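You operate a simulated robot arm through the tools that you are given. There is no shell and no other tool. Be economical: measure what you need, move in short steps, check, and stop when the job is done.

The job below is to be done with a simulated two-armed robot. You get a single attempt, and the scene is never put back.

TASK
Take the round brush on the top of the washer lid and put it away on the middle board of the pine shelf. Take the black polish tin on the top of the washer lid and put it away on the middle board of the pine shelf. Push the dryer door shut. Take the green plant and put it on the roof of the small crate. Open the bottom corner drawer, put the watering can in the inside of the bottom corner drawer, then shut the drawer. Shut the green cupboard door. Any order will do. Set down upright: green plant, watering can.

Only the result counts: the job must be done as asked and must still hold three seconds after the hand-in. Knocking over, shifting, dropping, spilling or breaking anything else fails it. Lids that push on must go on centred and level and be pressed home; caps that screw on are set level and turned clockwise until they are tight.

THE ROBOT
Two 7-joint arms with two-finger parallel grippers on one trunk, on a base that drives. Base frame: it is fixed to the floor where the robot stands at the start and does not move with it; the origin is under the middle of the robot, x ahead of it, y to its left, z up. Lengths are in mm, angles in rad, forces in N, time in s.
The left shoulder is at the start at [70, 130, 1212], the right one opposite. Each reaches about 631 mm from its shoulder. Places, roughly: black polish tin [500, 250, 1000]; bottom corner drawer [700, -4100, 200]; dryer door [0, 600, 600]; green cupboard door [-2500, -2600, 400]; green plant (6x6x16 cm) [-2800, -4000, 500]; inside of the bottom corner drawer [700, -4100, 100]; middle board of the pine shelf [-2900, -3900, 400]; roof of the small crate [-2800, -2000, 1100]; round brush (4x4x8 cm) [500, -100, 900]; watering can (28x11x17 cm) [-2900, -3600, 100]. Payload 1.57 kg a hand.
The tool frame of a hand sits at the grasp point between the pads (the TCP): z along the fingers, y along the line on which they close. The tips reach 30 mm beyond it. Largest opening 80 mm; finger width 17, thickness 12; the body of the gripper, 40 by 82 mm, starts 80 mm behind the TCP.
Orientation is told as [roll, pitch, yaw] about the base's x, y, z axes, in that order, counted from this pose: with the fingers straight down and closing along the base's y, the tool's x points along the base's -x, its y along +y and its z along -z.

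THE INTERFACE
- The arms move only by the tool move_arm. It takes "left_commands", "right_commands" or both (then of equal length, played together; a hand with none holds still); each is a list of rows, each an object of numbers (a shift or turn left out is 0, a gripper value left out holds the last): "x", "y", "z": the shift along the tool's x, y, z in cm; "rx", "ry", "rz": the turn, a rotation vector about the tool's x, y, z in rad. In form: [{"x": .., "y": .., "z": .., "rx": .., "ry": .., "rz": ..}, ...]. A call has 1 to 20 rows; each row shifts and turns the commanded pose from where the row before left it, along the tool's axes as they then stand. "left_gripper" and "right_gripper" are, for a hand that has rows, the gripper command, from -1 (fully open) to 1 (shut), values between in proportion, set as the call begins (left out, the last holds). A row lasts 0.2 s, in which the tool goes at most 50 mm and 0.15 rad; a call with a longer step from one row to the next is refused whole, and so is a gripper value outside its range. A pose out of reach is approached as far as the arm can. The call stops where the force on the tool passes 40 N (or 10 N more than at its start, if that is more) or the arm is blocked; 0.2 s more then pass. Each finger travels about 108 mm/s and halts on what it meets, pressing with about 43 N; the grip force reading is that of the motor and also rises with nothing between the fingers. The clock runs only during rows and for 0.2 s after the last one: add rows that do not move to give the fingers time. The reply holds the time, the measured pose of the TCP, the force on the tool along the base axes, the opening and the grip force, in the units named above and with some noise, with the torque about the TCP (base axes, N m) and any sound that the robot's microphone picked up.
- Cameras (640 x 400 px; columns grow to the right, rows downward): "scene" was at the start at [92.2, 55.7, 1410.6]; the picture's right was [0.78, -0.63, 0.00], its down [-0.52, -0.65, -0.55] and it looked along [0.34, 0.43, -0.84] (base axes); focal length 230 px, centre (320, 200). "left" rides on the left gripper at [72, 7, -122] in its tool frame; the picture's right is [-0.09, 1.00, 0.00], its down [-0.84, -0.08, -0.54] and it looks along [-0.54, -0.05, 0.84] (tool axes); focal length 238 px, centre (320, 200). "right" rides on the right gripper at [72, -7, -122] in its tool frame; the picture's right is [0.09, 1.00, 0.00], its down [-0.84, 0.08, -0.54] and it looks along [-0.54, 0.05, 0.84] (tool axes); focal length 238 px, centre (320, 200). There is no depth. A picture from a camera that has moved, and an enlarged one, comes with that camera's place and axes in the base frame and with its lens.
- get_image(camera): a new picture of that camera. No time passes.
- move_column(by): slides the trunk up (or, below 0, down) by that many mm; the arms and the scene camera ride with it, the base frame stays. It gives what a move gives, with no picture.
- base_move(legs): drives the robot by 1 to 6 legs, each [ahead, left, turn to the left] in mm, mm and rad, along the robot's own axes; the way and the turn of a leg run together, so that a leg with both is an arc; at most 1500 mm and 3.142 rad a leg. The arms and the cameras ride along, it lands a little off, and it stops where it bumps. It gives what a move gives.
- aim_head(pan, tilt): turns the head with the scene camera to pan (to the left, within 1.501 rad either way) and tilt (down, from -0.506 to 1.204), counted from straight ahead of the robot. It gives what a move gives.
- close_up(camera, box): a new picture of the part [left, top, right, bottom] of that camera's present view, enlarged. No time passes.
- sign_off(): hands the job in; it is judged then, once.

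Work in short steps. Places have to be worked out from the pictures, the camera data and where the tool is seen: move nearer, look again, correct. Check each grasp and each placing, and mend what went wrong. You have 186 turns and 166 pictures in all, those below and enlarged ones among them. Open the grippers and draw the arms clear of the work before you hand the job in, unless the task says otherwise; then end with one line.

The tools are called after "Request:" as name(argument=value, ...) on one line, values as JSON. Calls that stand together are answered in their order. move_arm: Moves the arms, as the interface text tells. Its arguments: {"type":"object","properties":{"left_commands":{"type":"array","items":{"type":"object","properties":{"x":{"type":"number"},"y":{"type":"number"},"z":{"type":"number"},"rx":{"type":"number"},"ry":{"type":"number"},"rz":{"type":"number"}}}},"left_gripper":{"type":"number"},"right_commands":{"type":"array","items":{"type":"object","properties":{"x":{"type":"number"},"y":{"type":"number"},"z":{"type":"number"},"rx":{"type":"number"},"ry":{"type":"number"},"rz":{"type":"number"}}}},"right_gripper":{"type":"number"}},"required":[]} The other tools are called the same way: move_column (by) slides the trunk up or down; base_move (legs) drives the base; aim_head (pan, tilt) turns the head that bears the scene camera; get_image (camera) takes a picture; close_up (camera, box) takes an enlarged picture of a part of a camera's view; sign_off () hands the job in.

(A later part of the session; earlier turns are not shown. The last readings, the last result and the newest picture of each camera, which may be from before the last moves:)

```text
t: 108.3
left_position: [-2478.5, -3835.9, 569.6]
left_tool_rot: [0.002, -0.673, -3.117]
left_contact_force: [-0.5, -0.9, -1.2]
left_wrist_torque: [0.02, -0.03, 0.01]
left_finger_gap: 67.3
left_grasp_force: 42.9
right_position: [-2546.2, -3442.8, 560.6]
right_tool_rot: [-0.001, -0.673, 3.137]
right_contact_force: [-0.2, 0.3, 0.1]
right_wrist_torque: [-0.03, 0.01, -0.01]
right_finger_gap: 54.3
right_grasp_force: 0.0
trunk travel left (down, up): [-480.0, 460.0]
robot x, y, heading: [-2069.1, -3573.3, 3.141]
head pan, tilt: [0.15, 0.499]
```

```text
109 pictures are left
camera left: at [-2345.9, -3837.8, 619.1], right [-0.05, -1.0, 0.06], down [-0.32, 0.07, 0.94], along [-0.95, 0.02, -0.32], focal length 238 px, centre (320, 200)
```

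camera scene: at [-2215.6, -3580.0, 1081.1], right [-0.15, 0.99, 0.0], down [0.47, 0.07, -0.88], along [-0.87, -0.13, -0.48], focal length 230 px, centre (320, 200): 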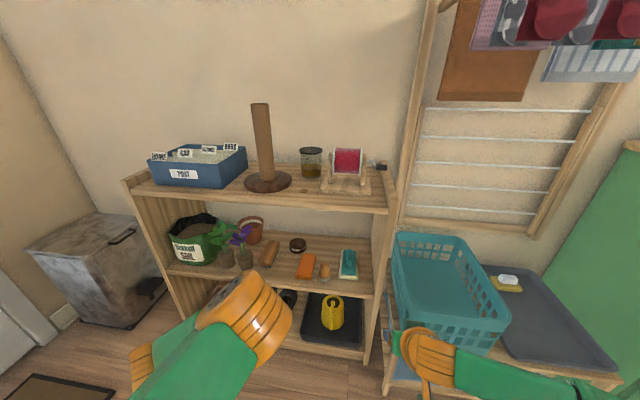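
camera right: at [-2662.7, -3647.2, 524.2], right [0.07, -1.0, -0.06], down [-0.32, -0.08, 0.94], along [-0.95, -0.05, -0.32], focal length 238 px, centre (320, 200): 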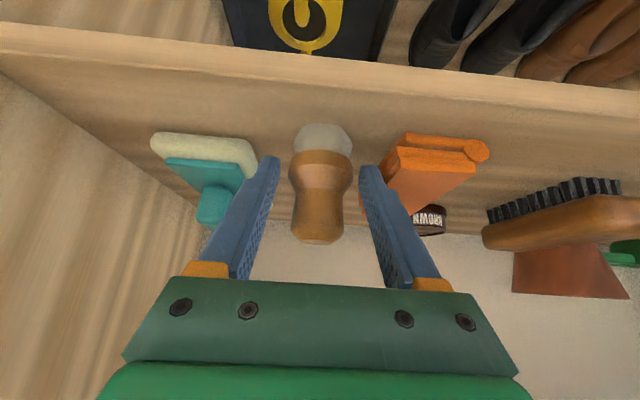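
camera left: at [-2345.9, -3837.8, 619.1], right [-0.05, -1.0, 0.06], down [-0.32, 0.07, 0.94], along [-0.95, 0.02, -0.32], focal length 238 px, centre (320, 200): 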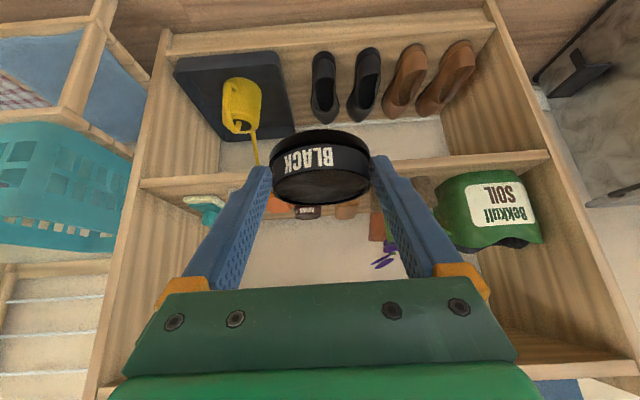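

The brush stands between orange and teal. Next is the tin: I'll extend the left arm 110 mm, pull the right back 130 mm, and shift the base 25 mm right.

Request:
move_arm(left_commands=[{"x": -2.15, "z": 1.7}, {"x": -2.15, "z": 1.7}, {"x": -2.15, "z": 1.7}, {"x": -2.15, "z": 1.7}], right_commands=[{"x": 2.55, "z": -2.0}, {"x": 2.55, "z": -2.0}, {"x": 2.55, "z": -2.0}, {"x": 2.55, "z": -2.0}])

Request:
base_move(legs=[[0, -25, 0], [100, 0, 0]])

Request:
get_image(camera="left")

Request:
get_image(camera="scene")

```text
t: 109.3
left_position: [-2586.9, -3838.3, 569.2]
left_tool_rot: [0.0, -0.671, -3.114]
left_contact_force: [-0.5, -0.7, -1.1]
left_wrist_torque: [-0.01, -0.05, -0.02]
left_finger_gap: 67.5
left_grasp_force: 43.3
right_position: [-2415.5, -3444.9, 559.9]
right_tool_rot: [-0.004, -0.671, 3.14]
right_contact_force: [-0.1, -0.3, -0.9]
right_wrist_torque: [0.02, 0.02, 0.03]
right_finger_gap: 54.1
right_grasp_force: 0.0
trunk travel left (down, up): [-480.0, 460.0]
robot x, y, heading: [-2073.7, -3567.7, 3.142]
head pan, tilt: [0.15, 0.499]
```

```text
t: 110.9
left_position: [-2688.2, -3813.0, 570.5]
left_tool_rot: [0.004, -0.672, -3.116]
left_contact_force: [0.1, 0.0, -1.9]
left_wrist_torque: [0.0, -0.06, 0.01]
left_finger_gap: 67.5
left_grasp_force: 43.3
right_position: [-2517.6, -3418.2, 560.1]
right_tool_rot: [-0.003, -0.672, 3.137]
right_contact_force: [0.1, 0.1, -0.5]
right_wrist_torque: [0.0, -0.01, -0.03]
right_finger_gap: 53.9
right_grasp_force: 0.1
trunk travel left (down, up): [-480.0, 460.0]
robot x, y, heading: [-2176.1, -3538.9, -3.145]
head pan, tilt: [0.15, 0.499]
```

```text
108 pictures are left
camera left: at [-2555.6, -3815.7, 620.3], right [-0.04, -1.0, 0.06], down [-0.32, 0.07, 0.94], along [-0.95, 0.02, -0.32], focal length 238 px, centre (320, 200)
```

left: 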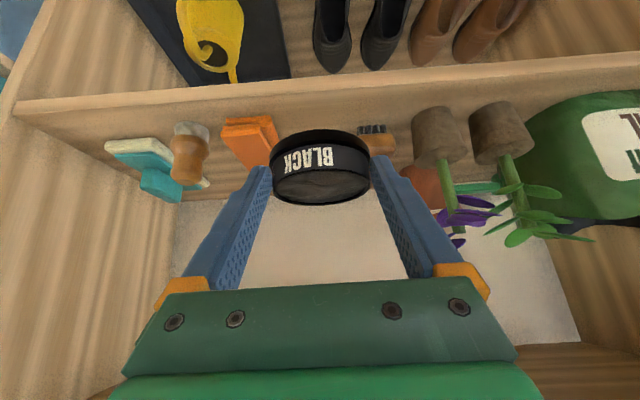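

```text
107 pictures are left
camera scene: at [-2316.1, -3554.7, 1081.0], right [-0.15, 0.99, 0.0], down [0.47, 0.07, -0.88], along [-0.87, -0.13, -0.48], focal length 230 px, centre (320, 200)
```

scene: 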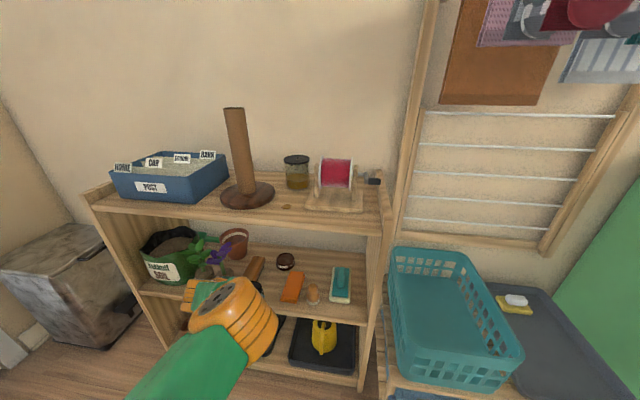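

The gap centre is at y≈-3818. I'll drive ahead 88 mm with the tin held high, then adjust and descend.

Request:
base_move(legs=[[88, 5, 0]])

Request:
get_image(camera="left")

```text
t: 112.0
left_position: [-2776.0, -3816.9, 570.7]
left_tool_rot: [0.001, -0.672, -3.116]
left_contact_force: [0.4, 0.7, -1.5]
left_wrist_torque: [0.0, -0.06, -0.02]
left_finger_gap: 67.7
left_grasp_force: 43.0
right_position: [-2604.0, -3423.4, 559.4]
right_tool_rot: [-0.004, -0.672, 3.135]
right_contact_force: [0.2, -0.3, 0.1]
right_wrist_torque: [-0.02, -0.01, -0.04]
right_finger_gap: 53.9
right_grasp_force: 0.0
trunk travel left (down, up): [-480.0, 460.0]
robot x, y, heading: [-2257.3, -3547.1, 3.143]
head pan, tilt: [0.15, 0.499]
```

```text
106 pictures are left
camera left: at [-2643.2, -3820.4, 620.2], right [-0.05, -1.0, 0.06], down [-0.32, 0.07, 0.94], along [-0.95, 0.02, -0.32], focal length 238 px, centre (320, 200)
```

left: 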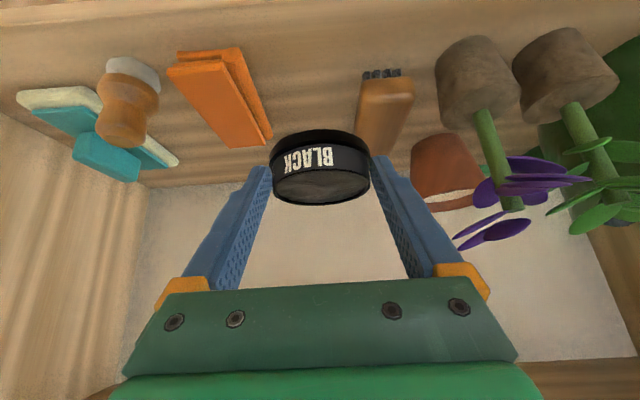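

Centred in the gap. I'll descend 88 mm and look.

Request:
move_arm(left_commands=[{"x": 1.85, "z": 2.3}, {"x": 1.85, "z": 2.3}, {"x": 1.8, "z": 2.25}, {}])

Request:
get_image(camera="left")

```text
t: 113.0
left_position: [-2775.2, -3820.4, 483.2]
left_tool_rot: [0.002, -0.673, -3.115]
left_contact_force: [0.1, -0.4, -1.1]
left_wrist_torque: [-0.04, -0.03, 0.0]
left_finger_gap: 67.4
left_grasp_force: 43.0
right_position: [-2604.3, -3423.1, 558.9]
right_tool_rot: [-0.002, -0.671, 3.137]
right_contact_force: [0.9, -0.2, 0.5]
right_wrist_torque: [-0.02, -0.03, 0.01]
right_finger_gap: 53.9
right_grasp_force: 0.1
trunk travel left (down, up): [-480.0, 460.0]
robot x, y, heading: [-2260.0, -3549.0, 3.143]
head pan, tilt: [0.15, 0.499]
```

```text
105 pictures are left
camera left: at [-2643.6, -3822.2, 533.4], right [-0.05, -1.0, 0.06], down [-0.32, 0.07, 0.95], along [-0.95, 0.02, -0.32], focal length 238 px, centre (320, 200)
```

left: 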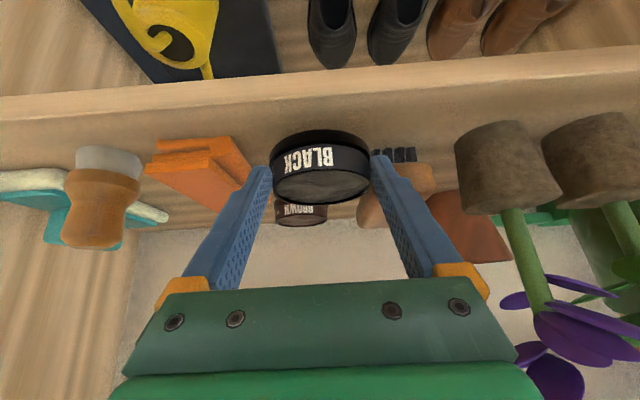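

Good clearance, with the tin's front edge about 15 mm inside the board edge. I'll creep down to contact.

Request:
move_arm(left_commands=[{"x": 0.3, "z": 0.4}, {"x": 0.25, "z": 0.32}, {"x": 0.12, "z": 0.16}, {}])

Request:
move_arm(left_commands=[{"x": 0.12, "z": 0.16}, {"x": 0.12, "z": 0.16}, {}])

```text
t: 114.0
left_position: [-2776.3, -3818.0, 473.4]
left_tool_rot: [0.002, -0.671, -3.115]
left_contact_force: [0.7, -0.2, -1.0]
left_wrist_torque: [0.01, -0.03, -0.01]
left_finger_gap: 67.6
left_grasp_force: 43.9
right_position: [-2603.5, -3421.7, 560.6]
right_tool_rot: [-0.004, -0.673, 3.137]
right_contact_force: [0.6, 0.2, 0.1]
right_wrist_torque: [0.02, -0.01, -0.02]
right_finger_gap: 53.8
right_grasp_force: 0.0
trunk travel left (down, up): [-480.0, 460.0]
robot x, y, heading: [-2262.5, -3545.4, 3.145]
head pan, tilt: [0.15, 0.499]
```

```text
t: 114.8
left_position: [-2774.7, -3817.6, 468.4]
left_tool_rot: [-0.001, -0.671, -3.114]
left_contact_force: [0.0, 0.5, -1.3]
left_wrist_torque: [0.01, -0.07, 0.03]
left_finger_gap: 67.7
left_grasp_force: 43.3
right_position: [-2603.8, -3423.1, 560.0]
right_tool_rot: [-0.003, -0.672, 3.138]
right_contact_force: [0.1, 0.2, -0.6]
right_wrist_torque: [0.0, -0.03, 0.03]
right_finger_gap: 54.3
right_grasp_force: 0.1
trunk travel left (down, up): [-480.0, 460.0]
robot x, y, heading: [-2257.9, -3547.1, 3.141]
head pan, tilt: [0.15, 0.499]
```

Request:
move_arm(left_commands=[{"x": 0.12, "z": 0.16}, {"x": 0.12, "z": 0.16}, {}])

Request:
move_arm(left_commands=[{"x": 0.12, "z": 0.16}, {}])

Request:
get_image(camera="left")

```text
t: 115.6
left_position: [-2776.1, -3817.9, 467.2]
left_tool_rot: [0.004, -0.676, -3.117]
left_contact_force: [-3.6, -2.7, 13.9]
left_wrist_torque: [-0.01, 0.05, 0.05]
left_finger_gap: 67.4
left_grasp_force: 43.0
right_position: [-2602.4, -3422.4, 560.9]
right_tool_rot: [0.0, -0.674, 3.138]
right_contact_force: [-0.8, -0.1, -0.7]
right_wrist_torque: [-0.02, 0.01, 0.02]
right_finger_gap: 54.1
right_grasp_force: 0.0
trunk travel left (down, up): [-480.0, 460.0]
robot x, y, heading: [-2262.6, -3549.3, 3.144]
head pan, tilt: [0.15, 0.499]
```

```text
t: 116.2
left_position: [-2774.6, -3816.7, 466.5]
left_tool_rot: [0.005, -0.681, -3.117]
left_contact_force: [-10.0, -5.8, 29.2]
left_wrist_torque: [-0.01, 0.25, 0.07]
left_finger_gap: 67.4
left_grasp_force: 43.3
right_position: [-2601.9, -3421.4, 562.4]
right_tool_rot: [0.002, -0.678, 3.135]
right_contact_force: [0.5, 0.1, -0.2]
right_wrist_torque: [0.01, 0.01, -0.02]
right_finger_gap: 53.9
right_grasp_force: 0.1
trunk travel left (down, up): [-480.0, 460.0]
robot x, y, heading: [-2261.3, -3544.0, 3.143]
head pan, tilt: [0.15, 0.499]
```

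```text
104 pictures are left
camera left: at [-2642.4, -3820.4, 515.7], right [-0.04, -1.0, 0.06], down [-0.31, 0.07, 0.95], along [-0.95, 0.02, -0.31], focal length 238 px, centre (320, 200)
```

left: 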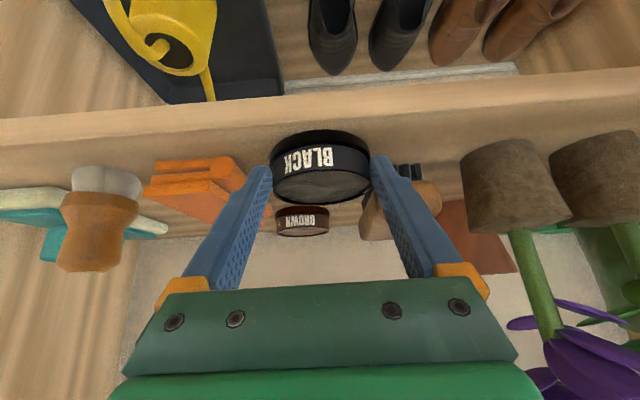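

In contact. I'll ease up by 2 mm, open just enough, and retreat along the fingers.

Request:
move_arm(left_commands=[{"x": -0.12, "z": -0.16}, {}])

Request:
move_arm(left_commands=[{}, {}], left_gripper=-0.82)

Request:
move_arm(left_commands=[{"z": -2}, {"z": -3}, {"z": -4}, {}])

Request:
get_image(camera="left")

```text
t: 116.8
left_position: [-2774.4, -3816.9, 466.8]
left_tool_rot: [0.004, -0.677, -3.12]
left_contact_force: [-6.3, -4.2, 23.2]
left_wrist_torque: [-0.1, 0.28, -0.02]
left_finger_gap: 67.4
left_grasp_force: 43.1
right_position: [-2602.3, -3422.3, 560.6]
right_tool_rot: [0.0, -0.678, 3.136]
right_contact_force: [-0.5, -0.4, -0.5]
right_wrist_torque: [-0.02, 0.0, -0.01]
right_finger_gap: 54.2
right_grasp_force: 0.0
trunk travel left (down, up): [-480.0, 460.0]
robot x, y, heading: [-2259.2, -3546.5, 3.138]
head pan, tilt: [0.15, 0.499]
```

```text
t: 117.4
left_position: [-2775.5, -3817.2, 462.8]
left_tool_rot: [-0.001, -0.67, -3.117]
left_contact_force: [0.5, -0.4, -0.6]
left_wrist_torque: [0.04, -0.02, -0.01]
left_finger_gap: 72.6
left_grasp_force: 0.1
right_position: [-2604.2, -3423.0, 559.4]
right_tool_rot: [-0.002, -0.672, 3.138]
right_contact_force: [0.8, -0.2, 0.7]
right_wrist_torque: [-0.02, -0.03, -0.01]
right_finger_gap: 53.9
right_grasp_force: 0.0
trunk travel left (down, up): [-480.0, 460.0]
robot x, y, heading: [-2261.1, -3547.2, 3.135]
head pan, tilt: [0.15, 0.499]
```

```text
t: 118.4
left_position: [-2719.0, -3816.0, 533.9]
left_tool_rot: [0.002, -0.673, -3.119]
left_contact_force: [0.3, -0.4, 0.6]
left_wrist_torque: [-0.03, 0.05, 0.02]
left_finger_gap: 72.9
left_grasp_force: 0.0
right_position: [-2603.5, -3422.2, 559.8]
right_tool_rot: [-0.001, -0.672, 3.138]
right_contact_force: [-0.2, 0.4, 1.0]
right_wrist_torque: [0.0, -0.01, -0.02]
right_finger_gap: 54.2
right_grasp_force: 0.1
trunk travel left (down, up): [-480.0, 460.0]
robot x, y, heading: [-2264.0, -3548.5, 3.14]
head pan, tilt: [0.15, 0.499]
```

```text
103 pictures are left
camera left: at [-2587.7, -3818.6, 584.0], right [-0.05, -1.0, 0.06], down [-0.32, 0.07, 0.95], along [-0.95, 0.03, -0.32], focal length 238 px, centre (320, 200)
```

left: 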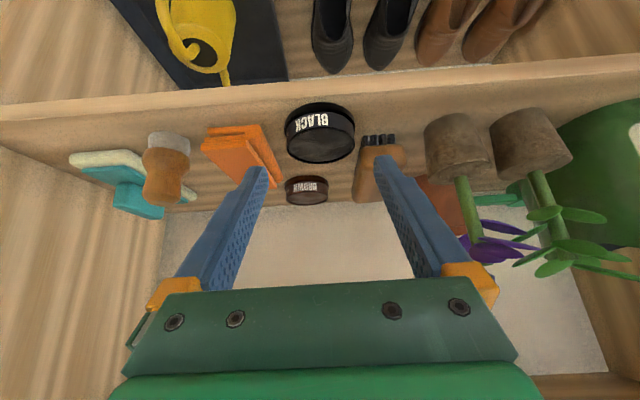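

The tin is flat on the board. Next is the green plant, the outer pot at about (-2815, -4040). I'll back off a little and shift left to face it.

Request:
base_move(legs=[[-120, 0, 0], [0, 222, 0]])

Request:
get_image(camera="left")

Request:
get_image(camera="scene")

```text
t: 120.9
left_position: [-2599.8, -4039.8, 534.5]
left_tool_rot: [-0.001, -0.673, -3.111]
left_contact_force: [0.2, 0.3, -0.5]
left_wrist_torque: [0.0, 0.03, -0.03]
left_finger_gap: 72.8
left_grasp_force: 0.0
right_position: [-2484.4, -3645.7, 559.6]
right_tool_rot: [-0.004, -0.671, -3.14]
right_contact_force: [-0.3, -0.2, 0.1]
right_wrist_torque: [0.02, 0.01, 0.02]
right_finger_gap: 54.1
right_grasp_force: 0.0
trunk travel left (down, up): [-480.0, 460.0]
robot x, y, heading: [-2139.5, -3766.7, -3.137]
head pan, tilt: [0.15, 0.499]
```

```text
102 pictures are left
camera left: at [-2466.7, -4041.0, 583.9], right [-0.04, -1.0, 0.06], down [-0.32, 0.07, 0.95], along [-0.95, 0.02, -0.32], focal length 238 px, centre (320, 200)
```

left: 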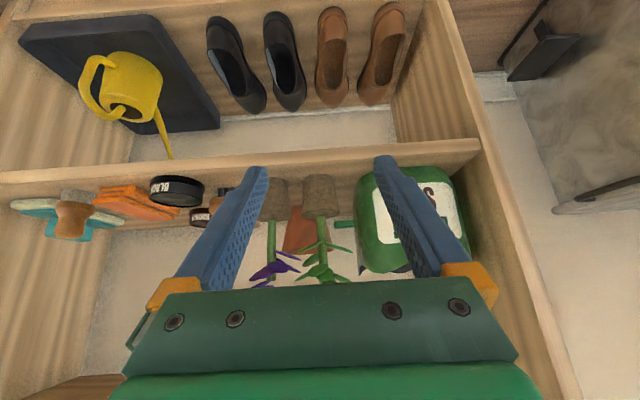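

```text
101 pictures are left
camera scene: at [-2283.1, -3781.0, 1081.1], right [-0.15, 0.99, 0.0], down [0.47, 0.07, -0.88], along [-0.87, -0.14, -0.48], focal length 230 px, centre (320, 200)
```

scene: 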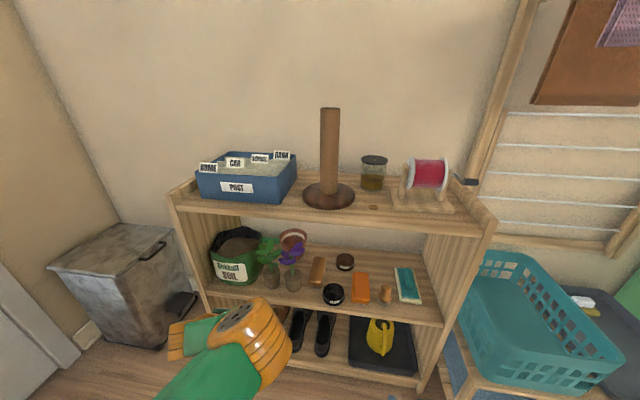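

Request:
close_up(camera="left", box=[230, 140, 390, 300])

Request:
close_up(camera="scene", box=[200, 215, 360, 315])

```text
2.50 times, centred on (310, 220) of left
camera zoom: at [-2466.7, -4041.0, 583.9], right [-0.04, -1.0, 0.06], down [-0.32, 0.07, 0.95], along [-0.95, 0.02, -0.32], focal length 596 px, centre (345, 150)
```

zoom: 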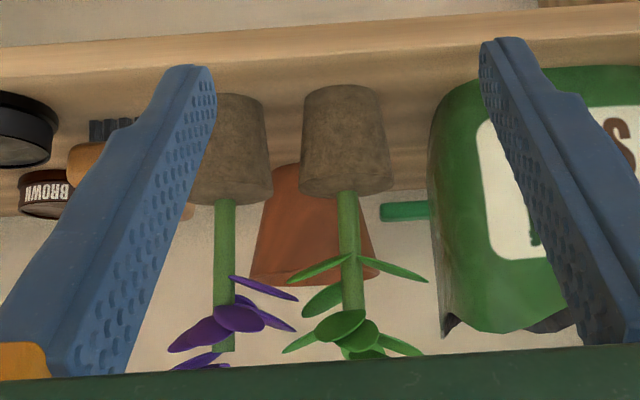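

```text
4.00 times, centred on (280, 265) of scene
camera zoom: at [-2283.1, -3781.0, 1081.1], right [-0.15, 0.99, 0.0], down [0.47, 0.07, -0.88], along [-0.87, -0.14, -0.48], focal length 920 px, centre (480, -60)
```

zoom: 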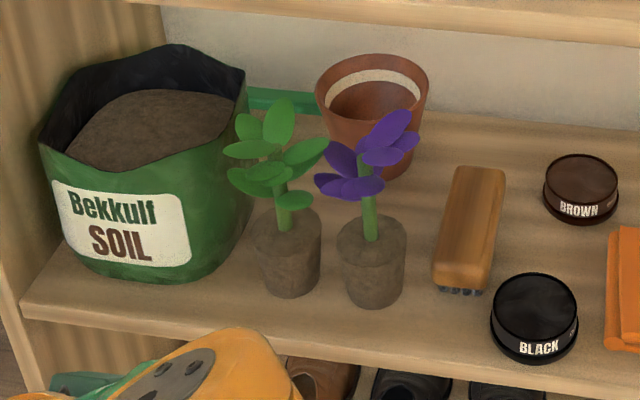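

The pots stand only about 15 mm apart, so I'll grip the green plant's stem. The fingers go nearly horizontal through the slot between the pot top (z≈490) and the leaves. I'll back up and tilt the left hand further.

Request:
base_move(legs=[[-100, 0, 0]])

Request:
move_arm(left_commands=[{"ry": -0.14}, {"ry": -0.14}, {"ry": -0.14}, {"ry": -0.14}, {"ry": -0.14}, {"ry": -0.14}, {}], left_gripper=-0.1)

Request:
get_image(camera="left")

```text
t: 122.0
left_position: [-2499.9, -4036.7, 534.3]
left_tool_rot: [0.002, -0.671, -3.115]
left_contact_force: [0.6, 0.3, 0.2]
left_wrist_torque: [-0.02, -0.02, -0.03]
left_finger_gap: 72.8
left_grasp_force: 0.1
right_position: [-2383.5, -3644.9, 559.4]
right_tool_rot: [-0.002, -0.673, 3.138]
right_contact_force: [0.1, 0.4, 0.0]
right_wrist_torque: [0.0, 0.01, -0.03]
right_finger_gap: 53.6
right_grasp_force: 0.0
trunk travel left (down, up): [-480.0, 460.0]
robot x, y, heading: [-2039.5, -3767.4, -3.14]
head pan, tilt: [0.15, 0.499]
```

```text
t: 123.6
left_position: [-2492.6, -4150.1, 633.1]
left_tool_rot: [0.018, -1.509, -3.134]
left_contact_force: [-0.1, -0.6, 0.5]
left_wrist_torque: [-0.01, 0.0, 0.0]
left_finger_gap: 43.9
left_grasp_force: 0.0
left hand out of reach, approached as far as the arm can: row 2, 3, 4, 5, 6
right_position: [-2384.1, -3644.1, 559.8]
right_tool_rot: [-0.003, -0.671, 3.14]
right_contact_force: [0.7, 0.0, 0.1]
right_wrist_torque: [0.0, 0.0, -0.03]
right_finger_gap: 53.8
right_grasp_force: 0.0
trunk travel left (down, up): [-480.0, 460.0]
robot x, y, heading: [-2040.0, -3769.9, -3.137]
head pan, tilt: [0.15, 0.499]
```

```text
98 pictures are left
camera left: at [-2366.6, -4153.4, 569.1], right [0.02, -1.0, 0.09], down [0.49, 0.09, 0.87], along [-0.87, 0.03, 0.49], focal length 238 px, centre (320, 200)
```

left: 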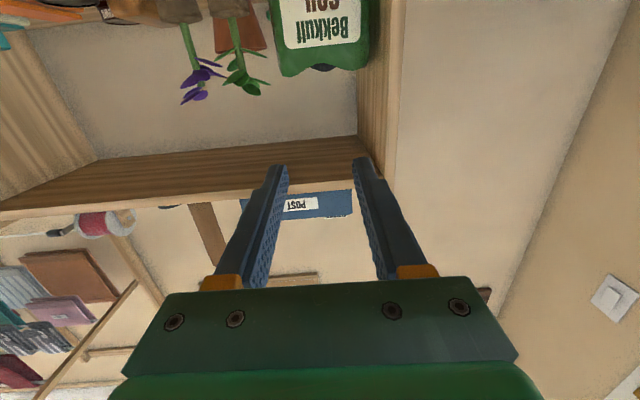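

Horizontal works with the hand offset outward. By two views the stem is at (-2824, -4033), and the slot runs from z≈491 to z≈530. I'll lower the trunk 123 mm, pull the right hand back 100 mm, and shift the base right 117 mm.

Request:
move_arm(right_commands=[{"x": 2.6, "z": -2.05}, {"x": 2.6, "z": -2.05}, {"x": 2.6, "z": -2.05}, {}])

Request:
move_column(by=-123)

Request:
base_move(legs=[[0, -117, 0]])

Request:
aim_head(pan=0.3, tilt=0.5)

Request:
get_image(camera="scene")

Request:
get_image(camera="left")

```text
t: 124.6
left_position: [-2494.7, -4149.5, 632.6]
left_tool_rot: [0.008, -1.505, -3.127]
left_contact_force: [0.1, 0.5, -0.4]
left_wrist_torque: [-0.02, 0.0, 0.02]
left_finger_gap: 44.1
left_grasp_force: 0.0
right_position: [-2298.2, -3660.3, 531.9]
right_tool_rot: [-0.005, -0.674, 3.141]
right_contact_force: [-0.1, 1.0, -0.7]
right_wrist_torque: [-0.01, 0.02, -0.08]
right_finger_gap: 53.9
right_grasp_force: 0.2
right hand out of reach, approached as far as the arm can: row 2, 3
trunk travel left (down, up): [-480.0, 460.0]
robot x, y, heading: [-2042.5, -3765.9, -3.137]
head pan, tilt: [0.15, 0.499]
```

```text
t: 126.2
left_position: [-2492.8, -4149.7, 510.4]
left_tool_rot: [0.007, -1.506, -3.126]
left_contact_force: [0.2, 0.5, -0.2]
left_wrist_torque: [0.02, 0.02, -0.01]
left_finger_gap: 44.0
left_grasp_force: 0.1
right_position: [-2298.9, -3659.9, 408.9]
right_tool_rot: [-0.005, -0.672, 3.14]
right_contact_force: [-0.5, -0.5, 0.4]
right_wrist_torque: [0.0, 0.0, -0.02]
right_finger_gap: 54.2
right_grasp_force: 0.1
trunk travel left (down, up): [-357.0, 583.0]
robot x, y, heading: [-2040.5, -3766.3, -3.139]
head pan, tilt: [0.15, 0.499]
```

```text
t: 127.4
left_position: [-2492.3, -4035.3, 510.5]
left_tool_rot: [0.014, -1.505, -3.134]
left_contact_force: [-0.8, -0.8, -0.1]
left_wrist_torque: [0.0, -0.03, 0.0]
left_finger_gap: 43.9
left_grasp_force: 0.1
right_position: [-2300.6, -3545.7, 408.8]
right_tool_rot: [-0.007, -0.672, 3.14]
right_contact_force: [-0.5, 0.1, -0.1]
right_wrist_torque: [-0.02, -0.01, 0.04]
right_finger_gap: 54.1
right_grasp_force: 0.1
trunk travel left (down, up): [-357.0, 583.0]
robot x, y, heading: [-2045.0, -3655.4, -3.14]
head pan, tilt: [0.15, 0.499]
```

```text
t: 128.1
left_position: [-2494.0, -4035.2, 510.6]
left_tool_rot: [0.006, -1.506, -3.126]
left_contact_force: [-0.4, 0.1, 0.4]
left_wrist_torque: [-0.01, 0.02, 0.01]
left_finger_gap: 44.0
left_grasp_force: 0.1
right_position: [-2299.5, -3545.6, 409.2]
right_tool_rot: [-0.005, -0.672, 3.139]
right_contact_force: [0.3, 0.0, 0.1]
right_wrist_torque: [0.01, 0.01, 0.0]
right_finger_gap: 54.0
right_grasp_force: 0.0
trunk travel left (down, up): [-357.0, 583.0]
robot x, y, heading: [-2040.1, -3652.7, -3.14]
head pan, tilt: [0.3, 0.499]
```

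```text
97 pictures are left
camera scene: at [-2180.3, -3679.8, 958.1], right [-0.3, 0.95, 0.0], down [0.46, 0.14, -0.88], along [-0.84, -0.26, -0.48], focal length 230 px, centre (320, 200)
```

scene: 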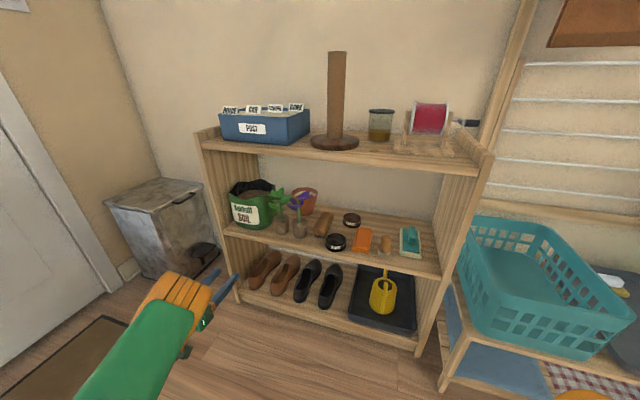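

```text
96 pictures are left
camera left: at [-2366.9, -4039.7, 446.0], right [0.02, -1.0, 0.09], down [0.48, 0.09, 0.87], along [-0.87, 0.03, 0.48], focal length 238 px, centre (320, 200)
```

left: 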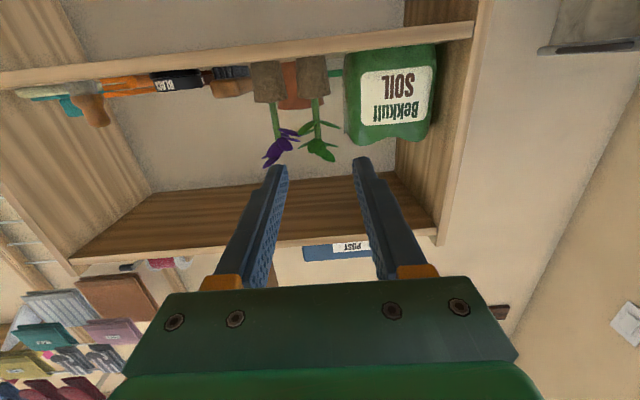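

I'm lined up. I'll drive ahead 230 mm and check before entering the slot.

Request:
base_move(legs=[[230, 0, 0]])

Request:
get_image(camera="left")

Request:
close_up(camera="scene", box=[140, 150, 400, 330])

```text
t: 129.8
left_position: [-2723.2, -4036.4, 510.2]
left_tool_rot: [0.005, -1.506, -3.125]
left_contact_force: [0.1, -0.6, 0.5]
left_wrist_torque: [-0.03, 0.0, 0.03]
left_finger_gap: 43.9
left_grasp_force: 0.1
right_position: [-2528.8, -3546.6, 408.8]
right_tool_rot: [-0.006, -0.672, 3.141]
right_contact_force: [-0.5, -1.4, -0.5]
right_wrist_torque: [-0.02, -0.01, 0.0]
right_finger_gap: 53.9
right_grasp_force: 0.1
trunk travel left (down, up): [-357.0, 583.0]
robot x, y, heading: [-2272.6, -3655.2, -3.142]
head pan, tilt: [0.3, 0.499]
```

```text
95 pictures are left
camera left: at [-2596.5, -4040.1, 445.8], right [0.02, -1.0, 0.09], down [0.48, 0.09, 0.87], along [-0.87, 0.03, 0.48], focal length 238 px, centre (320, 200)
```

left: 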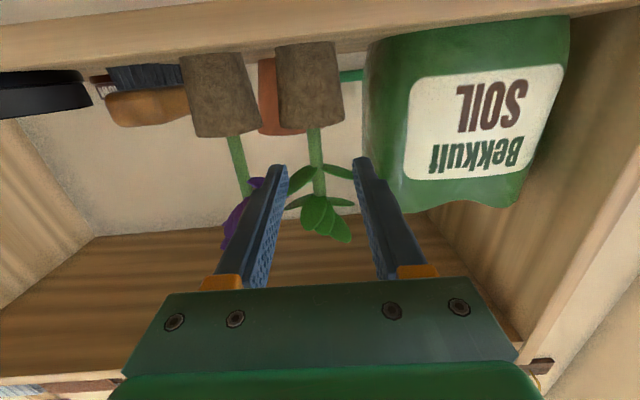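

```text
2.22 times, centred on (270, 240) of scene
camera zoom: at [-2409.9, -3680.3, 958.1], right [-0.3, 0.95, 0.0], down [0.46, 0.14, -0.88], along [-0.84, -0.26, -0.48], focal length 511 px, centre (431, 111)
```

zoom: 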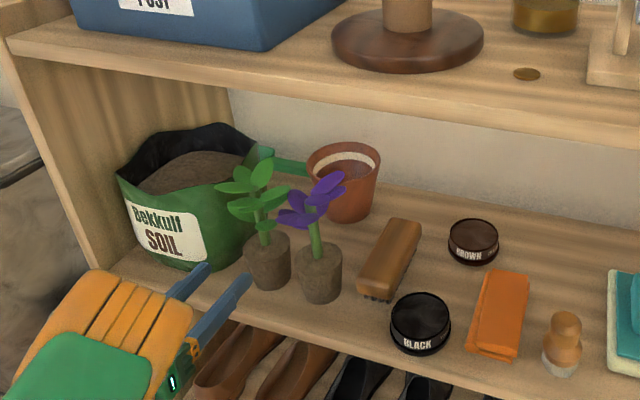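

The stem is centred between the fingers and the fingers sit between pot top and leaves. I'll advance 96 mm.

Request:
base_move(legs=[[96, 0, 0]])

Request:
get_image(camera="left")

Request:
close_up(camera="scene", box=[140, 150, 400, 330])

```text
t: 130.9
left_position: [-2817.4, -4036.8, 509.4]
left_tool_rot: [0.007, -1.504, -3.124]
left_contact_force: [-0.8, -0.5, -0.6]
left_wrist_torque: [0.01, 0.0, 0.02]
left_finger_gap: 43.8
left_grasp_force: 0.1
right_position: [-2625.8, -3546.8, 409.2]
right_tool_rot: [-0.005, -0.672, -3.141]
right_contact_force: [-0.4, -0.1, -0.2]
right_wrist_torque: [-0.01, 0.0, 0.03]
right_finger_gap: 54.1
right_grasp_force: 0.0
trunk travel left (down, up): [-357.0, 583.0]
robot x, y, heading: [-2368.4, -3655.8, -3.139]
head pan, tilt: [0.3, 0.499]
```

```text
93 pictures are left
camera left: at [-2692.1, -4041.0, 445.8], right [0.02, -1.0, 0.09], down [0.48, 0.09, 0.87], along [-0.87, 0.03, 0.48], focal length 238 px, centre (320, 200)
```

left: 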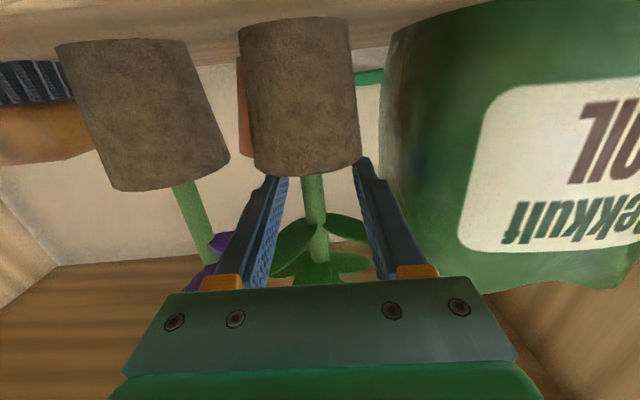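

```text
2.22 times, centred on (270, 240) of scene
camera zoom: at [-2506.2, -3680.9, 958.0], right [-0.3, 0.95, 0.0], down [0.46, 0.14, -0.88], along [-0.84, -0.26, -0.48], focal length 511 px, centre (431, 111)
```

zoom: 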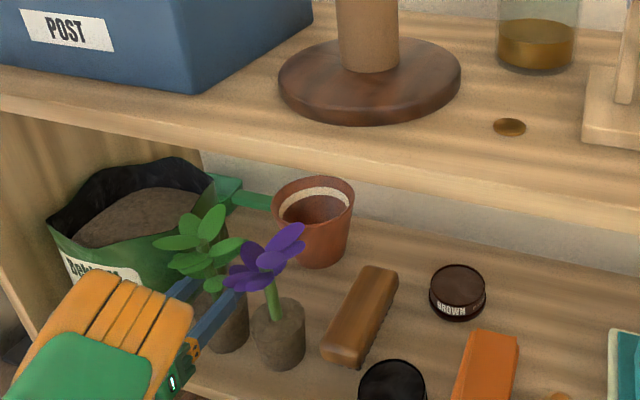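

The stem is between the fingers, so I'll close.

Request:
move_arm(left_commands=[{}, {}, {}, {}], left_gripper=1)

Request:
get_image(camera="left")

```text
t: 131.9
left_position: [-2818.2, -4036.8, 509.3]
left_tool_rot: [0.001, -1.504, -3.12]
left_contact_force: [0.4, 0.3, 0.8]
left_wrist_torque: [0.0, 0.03, 0.03]
left_finger_gap: 12.0
left_grasp_force: 29.1
right_position: [-2625.3, -3546.5, 409.8]
right_tool_rot: [-0.007, -0.672, -3.143]
right_contact_force: [-0.1, -0.2, -0.1]
right_wrist_torque: [0.01, -0.03, -0.05]
right_finger_gap: 54.2
right_grasp_force: 0.0
trunk travel left (down, up): [-357.0, 583.0]
robot x, y, heading: [-2367.3, -3655.4, -3.142]
head pan, tilt: [0.3, 0.499]
```

```text
91 pictures are left
camera left: at [-2692.1, -4041.1, 445.7], right [0.02, -1.0, 0.09], down [0.48, 0.09, 0.87], along [-0.87, 0.03, 0.48], focal length 238 px, centre (320, 200)
```

left: 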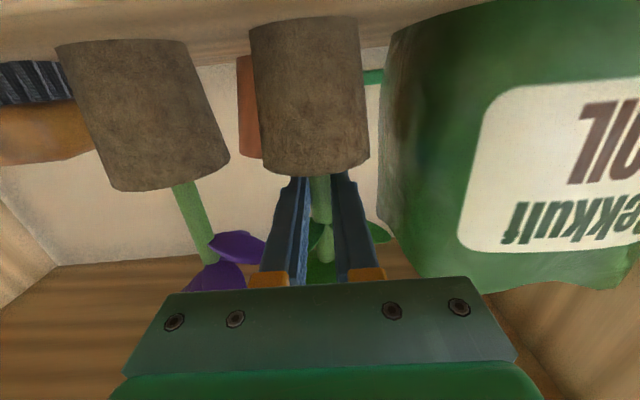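

It's gripped at the stem. I'll lift only 15 mm with the trunk and draw straight back to stay clear of the purple plant.

Request:
move_column(by=15)

Request:
base_move(legs=[[-150, 0, 0]])

Request:
get_image(camera="left")

Request:
get_image(camera="scene")

```text
t: 132.6
left_position: [-2817.6, -4037.4, 524.5]
left_tool_rot: [0.001, -1.504, -3.12]
left_contact_force: [-0.1, 0.4, -2.1]
left_wrist_torque: [0.01, 0.0, -0.01]
left_finger_gap: 12.0
left_grasp_force: 28.8
right_position: [-2625.0, -3546.7, 424.5]
right_tool_rot: [-0.005, -0.67, -3.141]
right_contact_force: [-0.4, -0.2, 0.5]
right_wrist_torque: [-0.01, 0.0, 0.02]
right_finger_gap: 54.0
right_grasp_force: 0.1
trunk travel left (down, up): [-372.0, 568.0]
robot x, y, heading: [-2366.3, -3653.3, -3.142]
head pan, tilt: [0.3, 0.499]
```

```text
t: 133.9
left_position: [-2670.8, -4037.3, 525.1]
left_tool_rot: [0.002, -1.507, -3.119]
left_contact_force: [0.9, 0.2, -1.0]
left_wrist_torque: [0.01, -0.01, 0.02]
left_finger_gap: 11.9
left_grasp_force: 29.0
right_position: [-2477.0, -3547.3, 424.2]
right_tool_rot: [-0.004, -0.673, -3.138]
right_contact_force: [0.3, -0.1, 1.1]
right_wrist_torque: [0.01, 0.0, 0.0]
right_finger_gap: 53.7
right_grasp_force: 0.1
trunk travel left (down, up): [-372.0, 568.0]
robot x, y, heading: [-2222.3, -3655.0, -3.137]
head pan, tilt: [0.3, 0.499]
```

```text
90 pictures are left
camera left: at [-2543.5, -4040.8, 460.9], right [0.02, -1.0, 0.09], down [0.48, 0.09, 0.87], along [-0.87, 0.03, 0.48], focal length 238 px, centre (320, 200)
```

left: 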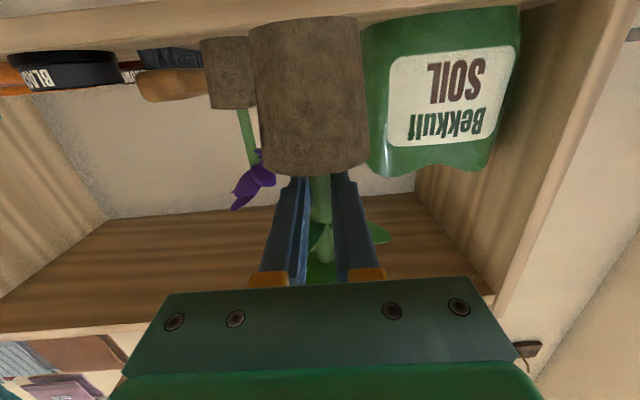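

```text
89 pictures are left
camera scene: at [-2357.9, -3680.6, 973.1], right [-0.3, 0.95, 0.0], down [0.46, 0.14, -0.88], along [-0.84, -0.26, -0.48], focal length 230 px, centre (320, 200)
```

scene: 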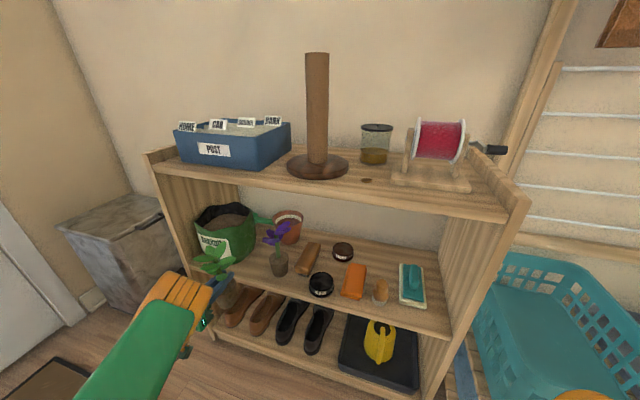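

The plant is out and the purple one is untouched. I'll back away and move right toward the crate, raising the trunk on the way.

Request:
base_move(legs=[[-420, 0, 0], [0, -900, 0]])

Request:
move_column(by=400)

Request:
aim_head(pan=-0.4, tilt=0.4)

Request:
get_image(camera="scene")

Request:
get_image(camera="left")

```text
t: 140.8
left_position: [-2256.3, -3130.4, 524.0]
left_tool_rot: [0.003, -1.503, -3.133]
left_contact_force: [0.2, 0.2, -0.4]
left_wrist_torque: [-0.01, 0.0, 0.02]
left_finger_gap: 12.2
left_grasp_force: 29.6
right_position: [-2057.8, -2643.6, 424.5]
right_tool_rot: [-0.004, -0.673, 3.129]
right_contact_force: [0.2, 0.2, -0.4]
right_wrist_torque: [0.0, 0.01, 0.0]
right_finger_gap: 53.9
right_grasp_force: 0.0
trunk travel left (down, up): [-372.0, 568.0]
robot x, y, heading: [-1799.5, -2752.3, 3.136]
head pan, tilt: [0.3, 0.499]
```

```text
t: 144.7
left_position: [-2256.9, -3131.3, 924.8]
left_tool_rot: [0.002, -1.505, -3.132]
left_contact_force: [0.3, -0.5, -1.3]
left_wrist_torque: [0.01, -0.01, -0.03]
left_finger_gap: 11.9
left_grasp_force: 29.3
right_position: [-2058.4, -2642.6, 823.6]
right_tool_rot: [-0.004, -0.671, 3.13]
right_contact_force: [-0.8, 0.0, -0.5]
right_wrist_torque: [0.02, 0.03, -0.01]
right_finger_gap: 53.9
right_grasp_force: 0.1
trunk travel left (down, up): [-772.0, 168.0]
robot x, y, heading: [-1797.4, -2757.7, 3.137]
head pan, tilt: [0.3, 0.499]
```

```text
t: 145.7
left_position: [-2257.0, -3130.8, 925.5]
left_tool_rot: [0.002, -1.503, -3.131]
left_contact_force: [-0.9, -0.5, -2.3]
left_wrist_torque: [-0.01, 0.0, -0.01]
left_finger_gap: 12.0
left_grasp_force: 29.1
right_position: [-2057.4, -2642.4, 824.6]
right_tool_rot: [-0.005, -0.672, 3.13]
right_contact_force: [-0.5, -0.1, -0.3]
right_wrist_torque: [-0.03, 0.03, -0.04]
right_finger_gap: 54.0
right_grasp_force: 0.0
trunk travel left (down, up): [-772.0, 168.0]
robot x, y, heading: [-1796.5, -2752.7, 3.129]
head pan, tilt: [-0.4, 0.4]
```

```text
88 pictures are left
camera scene: at [-1937.9, -2715.2, 1382.2], right [0.4, 0.92, 0.0], down [0.36, -0.15, -0.92], along [-0.85, 0.36, -0.39], focal length 230 px, centre (320, 200)
```

scene: 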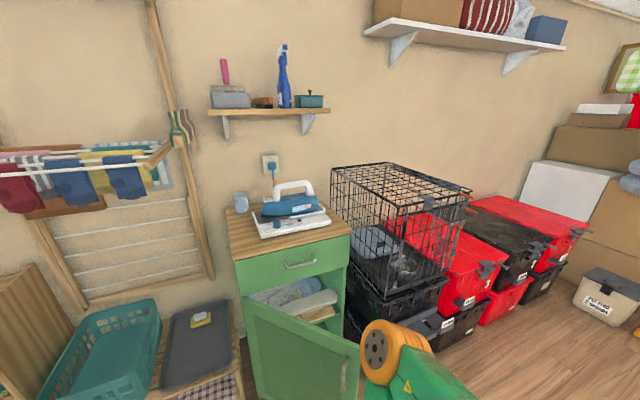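

```text
87 pictures are left
camera left: at [-2130.0, -3135.8, 860.6], right [0.01, -1.0, 0.09], down [0.48, 0.08, 0.87], along [-0.87, 0.04, 0.48], focal length 238 px, centre (320, 200)
```

left: 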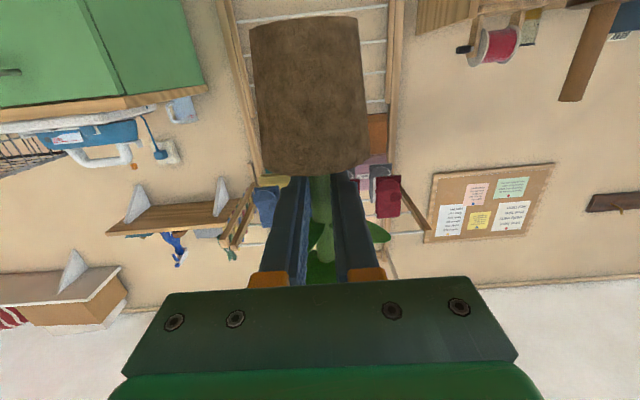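

The crate is the wire cage at right. I'll back up a little and move right so the left hand faces it, then raise the trunk to the top and look.

Request:
base_move(legs=[[-120, 0, 0], [0, -1060, 0]])

Request:
move_column(by=168)

Request:
aim_head(pan=0.3, tilt=0.5)

Request:
get_image(camera="scene")

```text
t: 152.0
left_position: [-2130.1, -2080.8, 925.1]
left_tool_rot: [-0.005, -1.506, -3.121]
left_contact_force: [-0.4, -0.2, -1.5]
left_wrist_torque: [0.02, 0.0, -0.01]
left_finger_gap: 12.2
left_grasp_force: 29.3
right_position: [-1933.1, -1591.7, 824.8]
right_tool_rot: [-0.005, -0.672, 3.134]
right_contact_force: [0.7, 0.5, 0.3]
right_wrist_torque: [0.0, -0.02, 0.0]
right_finger_gap: 54.1
right_grasp_force: 0.0
trunk travel left (down, up): [-772.0, 168.0]
robot x, y, heading: [-1674.4, -1701.4, 3.137]
head pan, tilt: [-0.4, 0.4]
```

```text
t: 153.9
left_position: [-2130.2, -2078.8, 1093.0]
left_tool_rot: [0.001, -1.503, -3.125]
left_contact_force: [-0.1, -0.7, -2.1]
left_wrist_torque: [-0.01, 0.01, -0.03]
left_finger_gap: 12.3
left_grasp_force: 29.6
right_position: [-1932.5, -1590.7, 992.6]
right_tool_rot: [-0.005, -0.671, 3.134]
right_contact_force: [0.2, -0.8, -0.1]
right_wrist_torque: [0.01, 0.01, -0.01]
right_finger_gap: 54.0
right_grasp_force: 0.1
trunk travel left (down, up): [-940.0, 0.0]
robot x, y, heading: [-1672.4, -1700.2, 3.134]
head pan, tilt: [-0.4, 0.4]
```

```text
t: 155.0
left_position: [-2128.8, -2079.3, 1092.3]
left_tool_rot: [0.003, -1.504, -3.129]
left_contact_force: [-0.2, 0.9, -1.1]
left_wrist_torque: [-0.01, 0.05, -0.02]
left_finger_gap: 12.2
left_grasp_force: 29.2
right_position: [-1934.0, -1591.3, 991.3]
right_tool_rot: [-0.006, -0.672, 3.134]
right_contact_force: [-0.2, -0.5, 0.3]
right_wrist_torque: [-0.03, 0.0, 0.03]
right_finger_gap: 54.3
right_grasp_force: 0.1
trunk travel left (down, up): [-940.0, 0.0]
robot x, y, heading: [-1677.0, -1700.5, 3.136]
head pan, tilt: [0.3, 0.499]
```

```text
86 pictures are left
camera scene: at [-1814.9, -1725.3, 1541.1], right [-0.29, 0.96, 0.0], down [0.46, 0.14, -0.88], along [-0.84, -0.26, -0.48], focal length 230 px, centre (320, 200)
```

scene: 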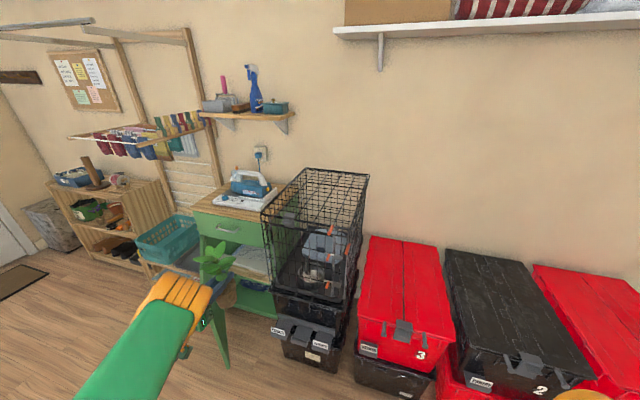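

The roof spans x -3030..-2500 and y -2176..-1825 at z≈1045. I'll raise the hand 90 mm and shift right 70 mm.

Request:
move_arm(left_commands=[{"x": -3}, {"x": -3}, {"x": -3}, {}])

Request:
base_move(legs=[[0, -70, 0], [250, 0, 0]])

Request:
get_image(camera="scene")

Request:
get_image(camera="left")

```text
t: 156.0
left_position: [-2136.3, -2080.7, 1182.0]
left_tool_rot: [0.0, -1.504, -3.124]
left_contact_force: [-0.1, 0.5, -2.2]
left_wrist_torque: [-0.01, 0.05, 0.02]
left_finger_gap: 12.1
left_grasp_force: 29.4
right_position: [-1933.1, -1590.9, 991.9]
right_tool_rot: [-0.006, -0.673, 3.134]
right_contact_force: [0.4, 0.3, -0.7]
right_wrist_torque: [-0.01, -0.01, 0.02]
right_finger_gap: 54.2
right_grasp_force: 0.1
trunk travel left (down, up): [-940.0, 0.0]
robot x, y, heading: [-1674.7, -1699.6, 3.135]
head pan, tilt: [0.3, 0.499]
```

```text
t: 158.4
left_position: [-2379.1, -2012.4, 1183.5]
left_tool_rot: [-0.004, -1.507, -3.116]
left_contact_force: [-0.6, -0.6, -2.7]
left_wrist_torque: [0.0, -0.02, 0.03]
left_finger_gap: 12.3
left_grasp_force: 29.7
right_position: [-2176.7, -1522.2, 994.5]
right_tool_rot: [-0.005, -0.674, 3.139]
right_contact_force: [-0.9, 0.1, 0.2]
right_wrist_torque: [0.01, 0.0, 0.03]
right_finger_gap: 54.2
right_grasp_force: 0.1
trunk travel left (down, up): [-940.0, 0.0]
robot x, y, heading: [-1920.1, -1627.9, 3.14]
head pan, tilt: [0.3, 0.499]
```

```text
85 pictures are left
camera scene: at [-2057.3, -1657.1, 1541.5], right [-0.3, 0.96, 0.0], down [0.46, 0.14, -0.88], along [-0.84, -0.26, -0.48], focal length 230 px, centre (320, 200)
```

scene: 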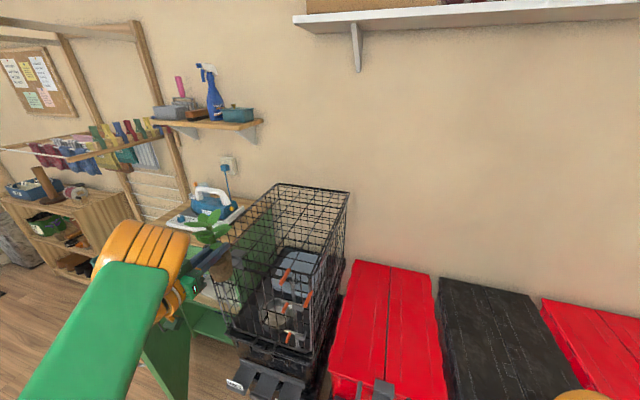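

```text
84 pictures are left
camera left: at [-2253.0, -2015.8, 1119.0], right [0.01, -1.0, 0.09], down [0.49, 0.09, 0.87], along [-0.87, 0.03, 0.49], focal length 238 px, centre (320, 200)
```

left: 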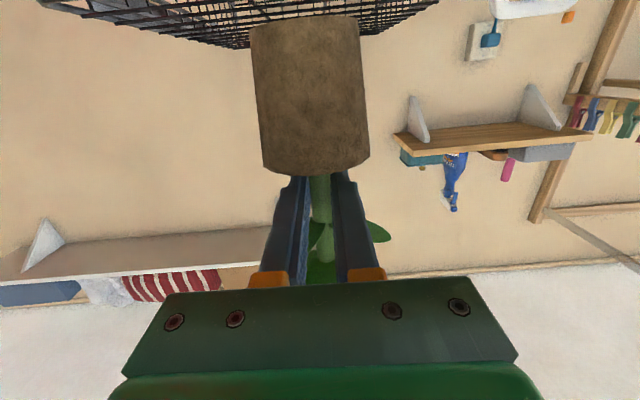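

The pot bottom is about 60 mm above the roof. I'll advance 205 mm so the pot sits about 90 mm inside the front edge while the hand camera stays outside it.

Request:
base_move(legs=[[205, 0, 0]])

Request:
get_image(camera="scene")

Request:
get_image(camera="left")

```text
t: 160.0
left_position: [-2581.0, -2012.3, 1183.3]
left_tool_rot: [-0.001, -1.506, -3.123]
left_contact_force: [-1.1, -0.1, -1.5]
left_wrist_torque: [0.0, -0.01, 0.0]
left_finger_gap: 12.2
left_grasp_force: 29.3
right_position: [-2380.1, -1521.7, 993.2]
right_tool_rot: [-0.005, -0.676, 3.139]
right_contact_force: [-0.4, 0.4, -0.1]
right_wrist_torque: [0.01, 0.02, -0.02]
right_finger_gap: 53.8
right_grasp_force: 0.0
trunk travel left (down, up): [-940.0, 0.0]
robot x, y, heading: [-2122.8, -1630.8, -3.141]
head pan, tilt: [0.3, 0.499]
```

```text
83 pictures are left
camera scene: at [-2258.6, -1656.7, 1541.6], right [-0.3, 0.95, 0.0], down [0.45, 0.14, -0.88], along [-0.84, -0.26, -0.48], focal length 230 px, centre (320, 200)
```

scene: 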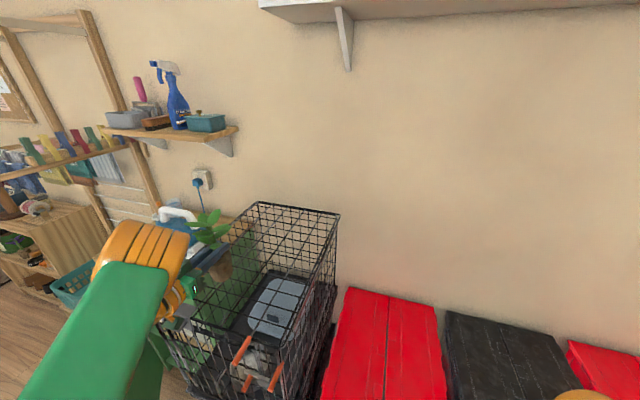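

```text
82 pictures are left
camera left: at [-2454.2, -2015.8, 1119.3], right [0.02, -1.0, 0.09], down [0.49, 0.09, 0.87], along [-0.87, 0.03, 0.49], focal length 238 px, centre (320, 200)
```

left: 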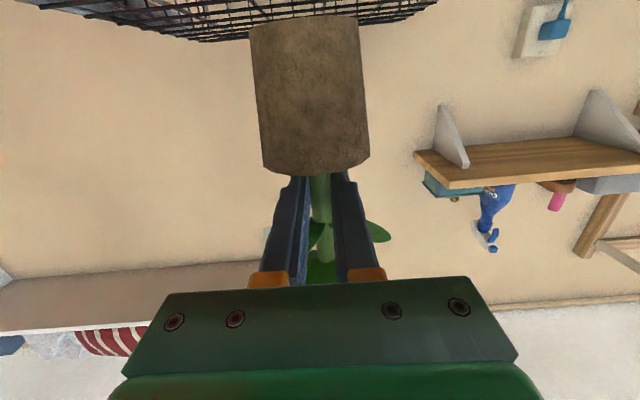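

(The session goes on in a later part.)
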